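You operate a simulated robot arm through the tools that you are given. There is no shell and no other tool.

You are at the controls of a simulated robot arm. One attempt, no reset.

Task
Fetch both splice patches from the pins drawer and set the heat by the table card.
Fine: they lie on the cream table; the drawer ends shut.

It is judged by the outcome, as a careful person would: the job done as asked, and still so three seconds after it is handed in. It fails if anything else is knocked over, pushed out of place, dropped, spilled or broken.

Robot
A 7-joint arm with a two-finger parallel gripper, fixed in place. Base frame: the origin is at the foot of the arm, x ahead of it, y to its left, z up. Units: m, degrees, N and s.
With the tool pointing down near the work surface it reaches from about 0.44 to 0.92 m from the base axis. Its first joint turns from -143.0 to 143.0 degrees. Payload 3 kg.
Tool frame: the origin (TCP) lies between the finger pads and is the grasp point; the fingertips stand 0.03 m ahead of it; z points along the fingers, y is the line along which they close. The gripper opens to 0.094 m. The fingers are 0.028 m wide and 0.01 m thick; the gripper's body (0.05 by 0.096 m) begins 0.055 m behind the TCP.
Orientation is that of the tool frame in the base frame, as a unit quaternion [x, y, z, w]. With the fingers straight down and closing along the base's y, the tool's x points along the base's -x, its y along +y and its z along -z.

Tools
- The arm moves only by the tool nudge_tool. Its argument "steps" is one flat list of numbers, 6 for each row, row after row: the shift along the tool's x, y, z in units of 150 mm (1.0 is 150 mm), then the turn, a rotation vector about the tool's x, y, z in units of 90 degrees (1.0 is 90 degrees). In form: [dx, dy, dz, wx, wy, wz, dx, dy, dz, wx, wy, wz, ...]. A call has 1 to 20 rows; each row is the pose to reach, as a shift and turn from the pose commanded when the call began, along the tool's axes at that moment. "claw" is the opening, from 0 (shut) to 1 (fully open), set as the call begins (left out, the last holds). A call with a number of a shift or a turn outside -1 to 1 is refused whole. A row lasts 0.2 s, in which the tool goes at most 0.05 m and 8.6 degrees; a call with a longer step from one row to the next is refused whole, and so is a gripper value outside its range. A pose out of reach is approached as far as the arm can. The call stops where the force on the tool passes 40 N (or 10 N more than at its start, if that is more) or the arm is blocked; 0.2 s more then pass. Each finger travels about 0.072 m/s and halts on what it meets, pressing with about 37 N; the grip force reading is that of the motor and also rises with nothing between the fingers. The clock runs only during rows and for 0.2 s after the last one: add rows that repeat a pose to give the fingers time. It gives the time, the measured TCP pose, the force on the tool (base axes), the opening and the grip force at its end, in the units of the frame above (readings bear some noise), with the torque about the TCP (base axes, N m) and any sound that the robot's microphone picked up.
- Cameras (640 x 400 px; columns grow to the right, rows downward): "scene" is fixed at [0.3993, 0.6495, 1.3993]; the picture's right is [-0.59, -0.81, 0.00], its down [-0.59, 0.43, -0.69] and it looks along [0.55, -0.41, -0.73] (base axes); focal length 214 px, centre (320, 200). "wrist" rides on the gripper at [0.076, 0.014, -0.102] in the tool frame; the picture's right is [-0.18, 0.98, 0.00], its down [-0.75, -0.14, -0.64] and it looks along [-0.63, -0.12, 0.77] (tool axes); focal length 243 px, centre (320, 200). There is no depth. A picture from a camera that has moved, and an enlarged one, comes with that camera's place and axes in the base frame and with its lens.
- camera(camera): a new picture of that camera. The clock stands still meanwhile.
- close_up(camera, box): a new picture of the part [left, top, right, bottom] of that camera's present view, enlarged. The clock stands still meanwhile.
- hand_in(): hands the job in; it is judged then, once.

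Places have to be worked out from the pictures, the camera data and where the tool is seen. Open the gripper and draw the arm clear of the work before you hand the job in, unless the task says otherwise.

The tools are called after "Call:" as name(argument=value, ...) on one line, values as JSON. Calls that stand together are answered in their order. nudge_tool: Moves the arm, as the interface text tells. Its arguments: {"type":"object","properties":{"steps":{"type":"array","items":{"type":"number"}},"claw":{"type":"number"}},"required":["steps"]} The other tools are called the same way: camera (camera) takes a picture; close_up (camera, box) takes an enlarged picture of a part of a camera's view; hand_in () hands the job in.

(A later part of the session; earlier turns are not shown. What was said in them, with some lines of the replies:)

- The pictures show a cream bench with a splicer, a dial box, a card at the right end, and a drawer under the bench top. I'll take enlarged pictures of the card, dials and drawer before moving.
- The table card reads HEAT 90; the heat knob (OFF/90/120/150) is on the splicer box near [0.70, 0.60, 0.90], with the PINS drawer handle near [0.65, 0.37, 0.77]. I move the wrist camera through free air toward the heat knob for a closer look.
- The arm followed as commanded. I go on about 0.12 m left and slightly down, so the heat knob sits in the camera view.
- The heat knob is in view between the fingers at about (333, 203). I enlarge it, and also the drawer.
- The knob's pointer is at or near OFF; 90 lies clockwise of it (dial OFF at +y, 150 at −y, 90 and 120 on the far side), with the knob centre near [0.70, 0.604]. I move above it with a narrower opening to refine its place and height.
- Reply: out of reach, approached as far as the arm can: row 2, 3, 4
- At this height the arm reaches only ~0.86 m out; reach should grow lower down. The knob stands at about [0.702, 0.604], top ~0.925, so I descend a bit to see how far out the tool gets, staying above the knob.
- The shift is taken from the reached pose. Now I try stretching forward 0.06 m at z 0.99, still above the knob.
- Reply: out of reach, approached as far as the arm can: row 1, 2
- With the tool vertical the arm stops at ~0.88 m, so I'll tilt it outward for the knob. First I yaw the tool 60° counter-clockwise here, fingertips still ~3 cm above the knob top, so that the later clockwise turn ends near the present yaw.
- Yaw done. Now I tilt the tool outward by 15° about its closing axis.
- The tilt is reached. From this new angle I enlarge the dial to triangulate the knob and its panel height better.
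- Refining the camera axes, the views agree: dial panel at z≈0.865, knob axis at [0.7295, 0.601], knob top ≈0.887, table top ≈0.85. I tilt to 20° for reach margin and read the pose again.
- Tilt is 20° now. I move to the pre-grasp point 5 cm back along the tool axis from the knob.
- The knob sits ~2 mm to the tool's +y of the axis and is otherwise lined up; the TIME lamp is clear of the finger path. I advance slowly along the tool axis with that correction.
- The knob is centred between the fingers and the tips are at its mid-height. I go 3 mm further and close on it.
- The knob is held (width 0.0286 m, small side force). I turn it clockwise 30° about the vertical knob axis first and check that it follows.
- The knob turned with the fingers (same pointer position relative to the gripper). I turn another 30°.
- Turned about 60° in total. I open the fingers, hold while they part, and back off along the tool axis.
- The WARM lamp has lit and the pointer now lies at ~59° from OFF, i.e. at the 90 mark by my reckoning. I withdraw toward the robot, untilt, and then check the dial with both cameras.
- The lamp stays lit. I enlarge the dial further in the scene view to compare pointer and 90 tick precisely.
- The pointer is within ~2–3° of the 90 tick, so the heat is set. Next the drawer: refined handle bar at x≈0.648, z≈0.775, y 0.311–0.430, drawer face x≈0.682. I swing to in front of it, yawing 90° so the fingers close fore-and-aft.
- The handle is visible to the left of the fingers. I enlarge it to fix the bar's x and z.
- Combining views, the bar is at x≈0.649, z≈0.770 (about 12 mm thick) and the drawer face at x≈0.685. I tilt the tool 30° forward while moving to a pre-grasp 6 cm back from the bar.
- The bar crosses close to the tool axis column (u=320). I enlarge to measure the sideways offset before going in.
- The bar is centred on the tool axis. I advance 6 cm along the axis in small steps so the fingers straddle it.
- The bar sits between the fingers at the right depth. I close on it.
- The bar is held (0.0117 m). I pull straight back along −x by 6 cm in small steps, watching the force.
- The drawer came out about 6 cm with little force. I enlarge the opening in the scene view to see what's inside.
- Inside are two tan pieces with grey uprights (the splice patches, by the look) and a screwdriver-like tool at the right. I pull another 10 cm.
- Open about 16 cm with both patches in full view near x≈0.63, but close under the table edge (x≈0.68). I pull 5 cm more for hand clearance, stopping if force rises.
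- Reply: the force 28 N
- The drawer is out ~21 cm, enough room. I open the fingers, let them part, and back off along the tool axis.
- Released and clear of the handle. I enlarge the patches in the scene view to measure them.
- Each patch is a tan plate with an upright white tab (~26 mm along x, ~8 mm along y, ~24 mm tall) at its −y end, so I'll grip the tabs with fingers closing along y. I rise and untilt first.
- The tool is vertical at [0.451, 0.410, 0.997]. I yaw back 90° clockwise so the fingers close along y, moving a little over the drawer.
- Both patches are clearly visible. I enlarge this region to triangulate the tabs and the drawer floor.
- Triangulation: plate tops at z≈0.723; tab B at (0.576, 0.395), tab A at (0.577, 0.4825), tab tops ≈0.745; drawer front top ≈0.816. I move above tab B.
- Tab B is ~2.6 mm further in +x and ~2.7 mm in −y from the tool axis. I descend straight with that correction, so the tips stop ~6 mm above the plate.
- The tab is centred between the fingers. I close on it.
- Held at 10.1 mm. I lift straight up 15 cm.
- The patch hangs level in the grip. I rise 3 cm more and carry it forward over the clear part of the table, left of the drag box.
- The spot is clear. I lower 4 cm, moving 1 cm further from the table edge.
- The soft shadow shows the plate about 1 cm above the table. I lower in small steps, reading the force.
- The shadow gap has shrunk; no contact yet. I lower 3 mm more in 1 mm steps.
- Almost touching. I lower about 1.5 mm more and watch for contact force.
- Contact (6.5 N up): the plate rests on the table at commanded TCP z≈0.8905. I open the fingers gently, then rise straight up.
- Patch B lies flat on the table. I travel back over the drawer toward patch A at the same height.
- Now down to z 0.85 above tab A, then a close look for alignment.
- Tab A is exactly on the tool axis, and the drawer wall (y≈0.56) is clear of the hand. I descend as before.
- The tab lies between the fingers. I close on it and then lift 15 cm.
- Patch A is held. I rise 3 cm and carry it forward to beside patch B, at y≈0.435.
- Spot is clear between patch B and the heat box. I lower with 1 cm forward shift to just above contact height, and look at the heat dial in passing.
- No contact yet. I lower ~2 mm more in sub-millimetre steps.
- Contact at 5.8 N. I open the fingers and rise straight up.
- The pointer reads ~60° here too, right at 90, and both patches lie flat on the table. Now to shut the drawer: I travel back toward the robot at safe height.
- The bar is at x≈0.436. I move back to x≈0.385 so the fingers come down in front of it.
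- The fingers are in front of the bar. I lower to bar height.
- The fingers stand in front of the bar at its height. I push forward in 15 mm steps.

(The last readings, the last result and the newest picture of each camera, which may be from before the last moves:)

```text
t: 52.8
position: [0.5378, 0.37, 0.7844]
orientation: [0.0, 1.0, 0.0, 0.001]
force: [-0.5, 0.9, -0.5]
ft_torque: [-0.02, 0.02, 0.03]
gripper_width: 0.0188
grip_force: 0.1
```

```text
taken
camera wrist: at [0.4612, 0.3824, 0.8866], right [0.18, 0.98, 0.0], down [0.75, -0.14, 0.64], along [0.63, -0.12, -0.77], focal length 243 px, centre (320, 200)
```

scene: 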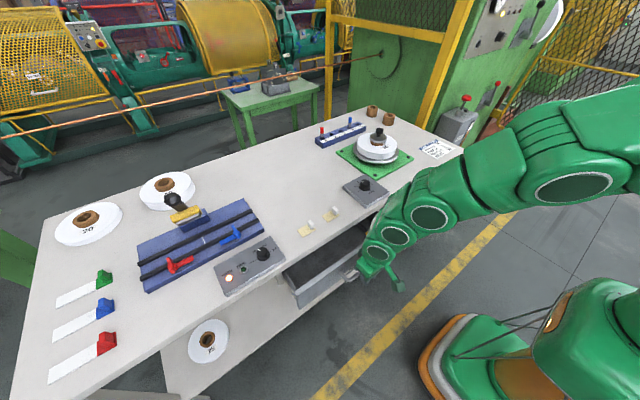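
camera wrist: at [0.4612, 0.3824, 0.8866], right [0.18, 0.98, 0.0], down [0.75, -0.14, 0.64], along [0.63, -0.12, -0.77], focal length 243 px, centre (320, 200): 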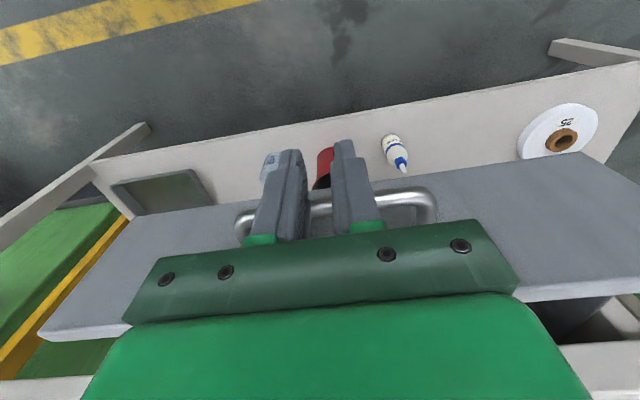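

The drawer is pushed more than halfway. I continue in slower steps toward the closed position.

Call:
nudge_tool(steps=[-0.09, 0, 0, 0, 0, 0, -0.18, 0, 0, 0, 0, 0, -0.27, 0, 0, 0, 0, 0, -0.36, 0, 0, 0, 0, 0, -0.44, 0, 0, 0, 0, 0, -0.5, 0, 0, 0, 0, 0, -0.55, 0, 0, 0, 0, 0])

Call:
close_up(camera="scene", box=[260, 190, 420, 310])

Call:
camera(camera="wrist")

```text
t: 54.4
position: [0.6192, 0.3687, 0.7838]
orientation: [0.0, 1.0, 0.001, 0.0]
force: [0.1, -0.9, 0.4]
ft_torque: [-0.02, -0.02, -0.01]
gripper_width: 0.0189
grip_force: 0.1
```

```text
3.33 times, centred on (340, 250) of scene
camera zoom: at [0.3993, 0.6495, 1.3993], right [-0.59, -0.81, 0.0], down [-0.59, 0.43, -0.69], along [0.55, -0.41, -0.73], focal length 715 px, centre (253, 33)
```

zoom: 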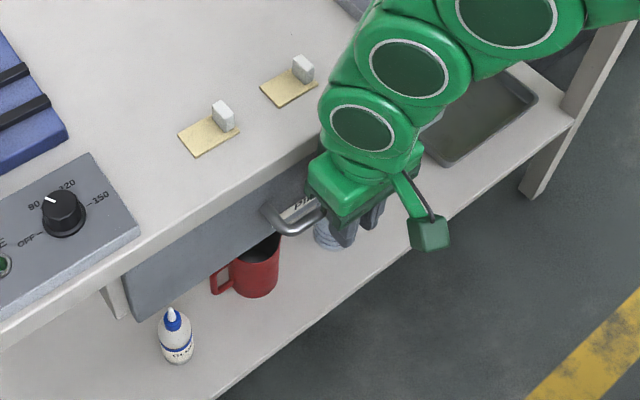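

```text
taken
camera wrist: at [0.5434, 0.3824, 0.886], right [0.18, 0.98, 0.0], down [0.75, -0.14, 0.64], along [0.63, -0.12, -0.77], focal length 243 px, centre (320, 200)
```

wrist: 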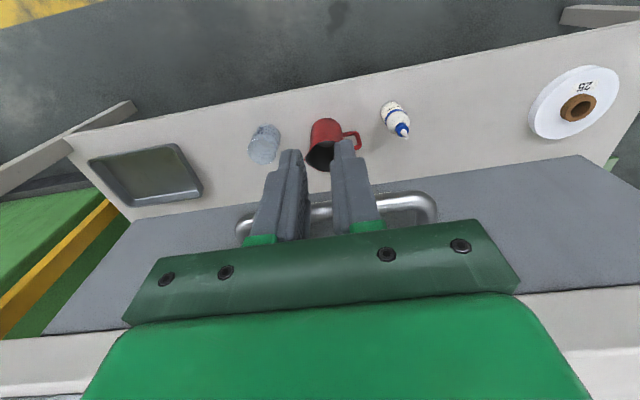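

Nearly shut. I push 10 mm more in 2 mm steps and watch for the stop.

Call:
nudge_tool(steps=[-0.014, 0, 0, 0, 0, 0, -0.028, 0, 0, 0, 0, 0, -0.042, 0, 0, 0, 0, 0, -0.056, 0, 0, 0, 0, 0, -0.07, 0, 0, 0, 0, 0])

Call:
close_up(camera="scene", box=[260, 190, 420, 310])

```text
t: 55.5
position: [0.6259, 0.3694, 0.783]
orientation: [0.0, 1.0, -0.002, -0.004]
force: [-0.1, -0.1, -0.7]
ft_torque: [0.01, -0.02, -0.02]
gripper_width: 0.0185
grip_force: 0.1
stopped in row 5: the force on the tool passed its limit at 46 N (the readings are from after the stop); the commanded pose is now the measured one
```

```text
3.33 times, centred on (340, 250) of scene
camera zoom: at [0.3993, 0.6495, 1.3993], right [-0.59, -0.81, 0.0], down [-0.59, 0.43, -0.69], along [0.55, -0.41, -0.73], focal length 715 px, centre (253, 33)
```

zoom: 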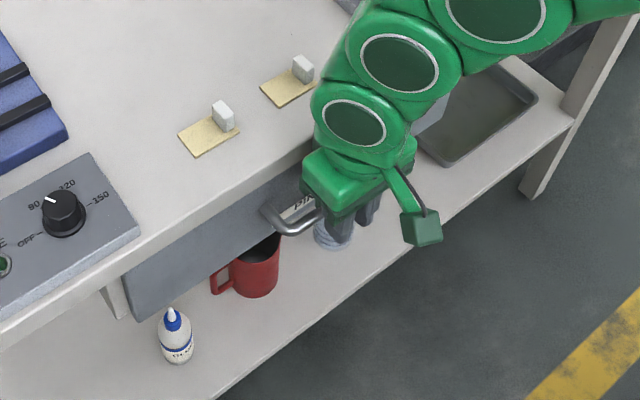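

The stop at 46 N fits the bar reaching its original closed position (bar front x≈0.643). I back off and rise to compare with the first picture.

Call:
nudge_tool(steps=[0.15, 0, 0, 0, 0, 0, 0.4, 0, 0, 0, 0, 0, 0.65, 0, 0, 0, 0, 0, 0.75, 0, -0.25, 0, 0, 0, 0.8, 0, -0.5, 0, 0, 0, 0.8, 0, -0.75, 0, 0, 0, 0.8, 0, -1.0, 0, 0, 0])

Call:
close_up(camera="scene", box=[260, 200, 440, 312])

Call:
camera(camera="scene")

Call:
camera(camera="wrist")

```text
t: 57.1
position: [0.507, 0.369, 0.9337]
orientation: [-0.001, 1.0, -0.002, -0.002]
force: [-0.4, -0.9, 0.0]
ft_torque: [0.01, -0.03, 0.02]
gripper_width: 0.0188
grip_force: 0.1
```

```text
3.56 times, centred on (350, 256) of scene
camera zoom: at [0.3993, 0.6495, 1.3993], right [-0.59, -0.81, 0.0], down [-0.59, 0.43, -0.69], along [0.55, -0.41, -0.73], focal length 763 px, centre (213, 1)
```

zoom: 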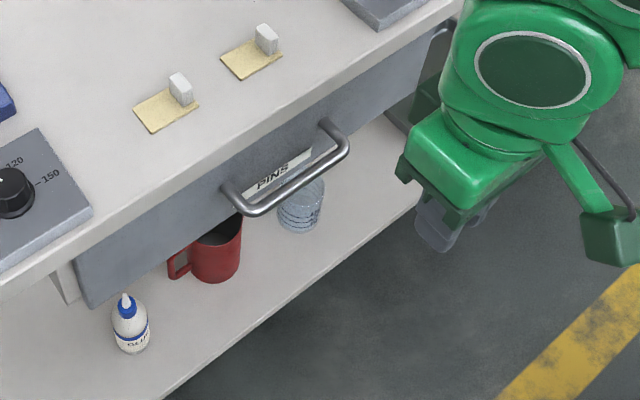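

```text
taken
```

scene: 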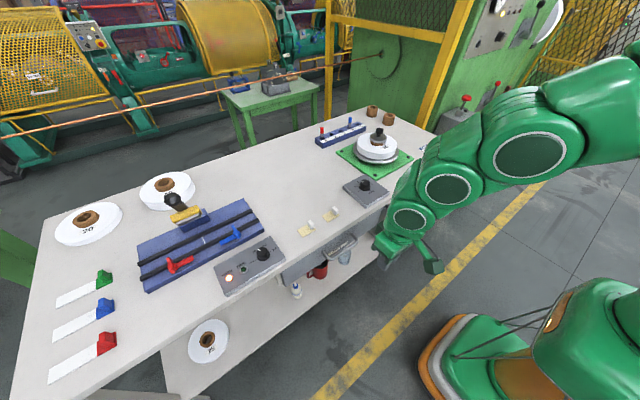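

```text
taken
camera wrist: at [0.4313, 0.3838, 1.0365], right [0.18, 0.98, 0.0], down [0.76, -0.14, 0.64], along [0.63, -0.12, -0.77], focal length 243 px, centre (320, 200)
```

wrist: 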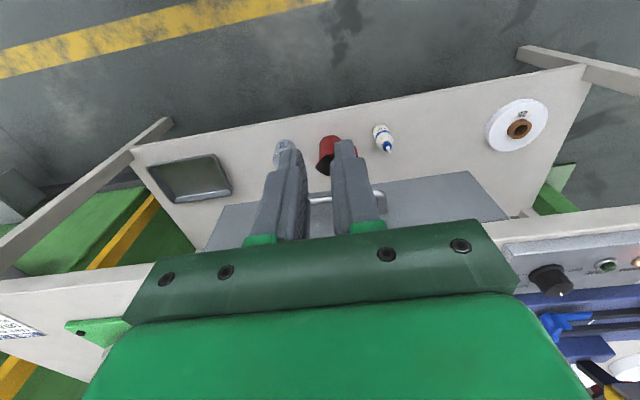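

The drawer, mug, glass and glue bottle match the first picture exactly. I open the gripper and draw the arm up and back, clear of the bench.

Call:
nudge_tool(steps=[0.1, 0, -0.25, 0, 0, 0, 0.2, 0, -0.5, 0, 0, 0, 0.35, 0, -0.75, 0, 0, 0, 0.5, 0, -1.0, 0, 0, 0], claw=1)

Call:
nudge_tool(steps=[0, 0, -0.25, 0, 0, 0, 0, 0, -0.5, 0, 0, 0, 0, 0, -0.75, 0, 0, 0, 0, 0, -0.9, 0, 0, 0])

Call:
camera(camera="scene")

Call:
close_up(camera="scene", box=[230, 225, 290, 270])

Call:
close_up(camera="scene", box=[260, 170, 420, 290])

Call:
camera(camera="wrist")

```text
t: 58.1
position: [0.4329, 0.3691, 1.0847]
orientation: [0.0, 1.0, -0.002, -0.004]
force: [-0.5, -0.6, -0.6]
ft_torque: [-0.01, -0.02, -0.03]
gripper_width: 0.0943
grip_force: 0.1
```

```text
t: 59.1
position: [0.4345, 0.3698, 1.221]
orientation: [0.0, 1.0, -0.002, -0.004]
force: [0.6, -1.3, 0.4]
ft_torque: [0.0, -0.02, -0.02]
gripper_width: 0.0942
grip_force: 0.1
```

```text
taken
```

scene: 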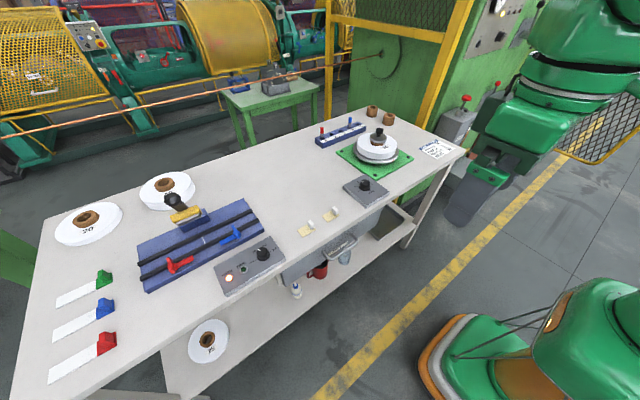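

```text
8.89 times, centred on (260, 248) of scene
camera zoom: at [0.3993, 0.6495, 1.3993], right [-0.59, -0.81, 0.0], down [-0.59, 0.43, -0.69], along [0.55, -0.41, -0.73], focal length 1906 px, centre (853, -222)
```

zoom: 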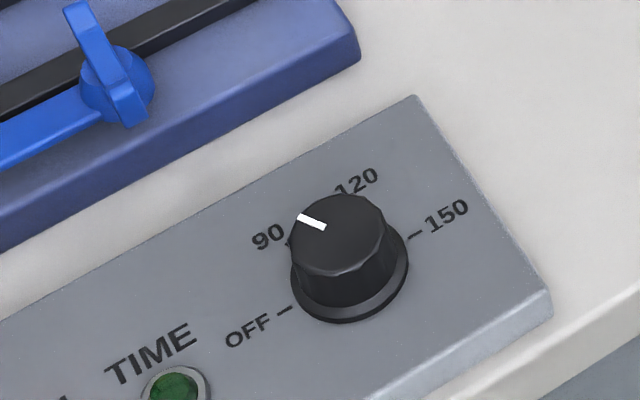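

```text
3.33 times, centred on (340, 230) of scene
camera zoom: at [0.3993, 0.6495, 1.3993], right [-0.59, -0.81, 0.0], down [-0.59, 0.43, -0.69], along [0.55, -0.41, -0.73], focal length 715 px, centre (253, 100)
```

zoom: 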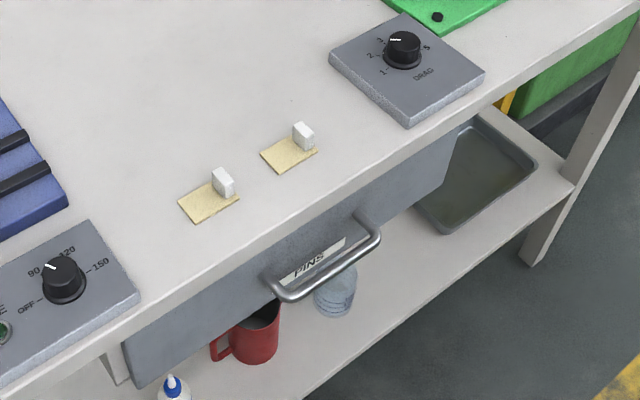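

```text
taken
camera wrist: at [0.3589, 0.3836, 1.3228], right [0.18, 0.98, 0.0], down [0.76, -0.14, 0.64], along [0.63, -0.12, -0.77], focal length 243 px, centre (320, 200)
```

wrist: 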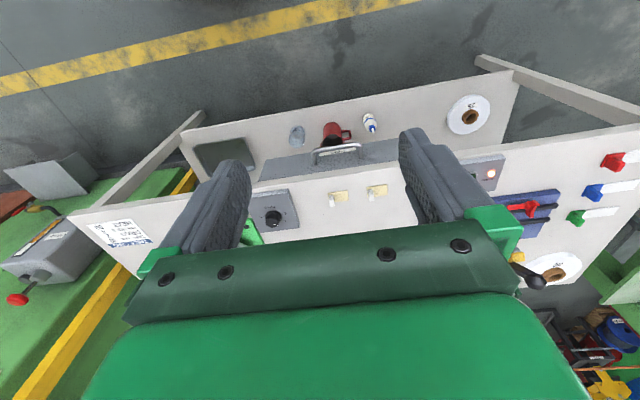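

Final pictures show both patches flat on the cream table, the PINS drawer shut, the heat pointer at 90 with WARM lit, and nothing else moved. The gripper is open and the arm is clear, so I hand the job in.

Call:
hand_in()

```text
The job is handed in.
```

The job is done and handed in. Both splice patches are on the cream table, the heat is set to 90, and the PINS drawer is shut.

- **Heat:** The table card says HEAT 90. I turned the knob about 60° from OFF. The pointer sits on the 90 mark, to within a few degrees in the pictures, and the WARM lamp is lit.
- **Patches:** Both lie flat between the heat box and the drag box, side by side and tabs up.
- **Drawer:** I pushed it until it met its stop. In the closing pictures its handle is exactly where it was at the start.
- **Everything else:** The mug, glass, glue bottle and DRAG dial look the same as in the first pictures. The screwdriver-like tool stayed in the drawer.

The gripper is open and the arm is drawn up and clear of the bench.
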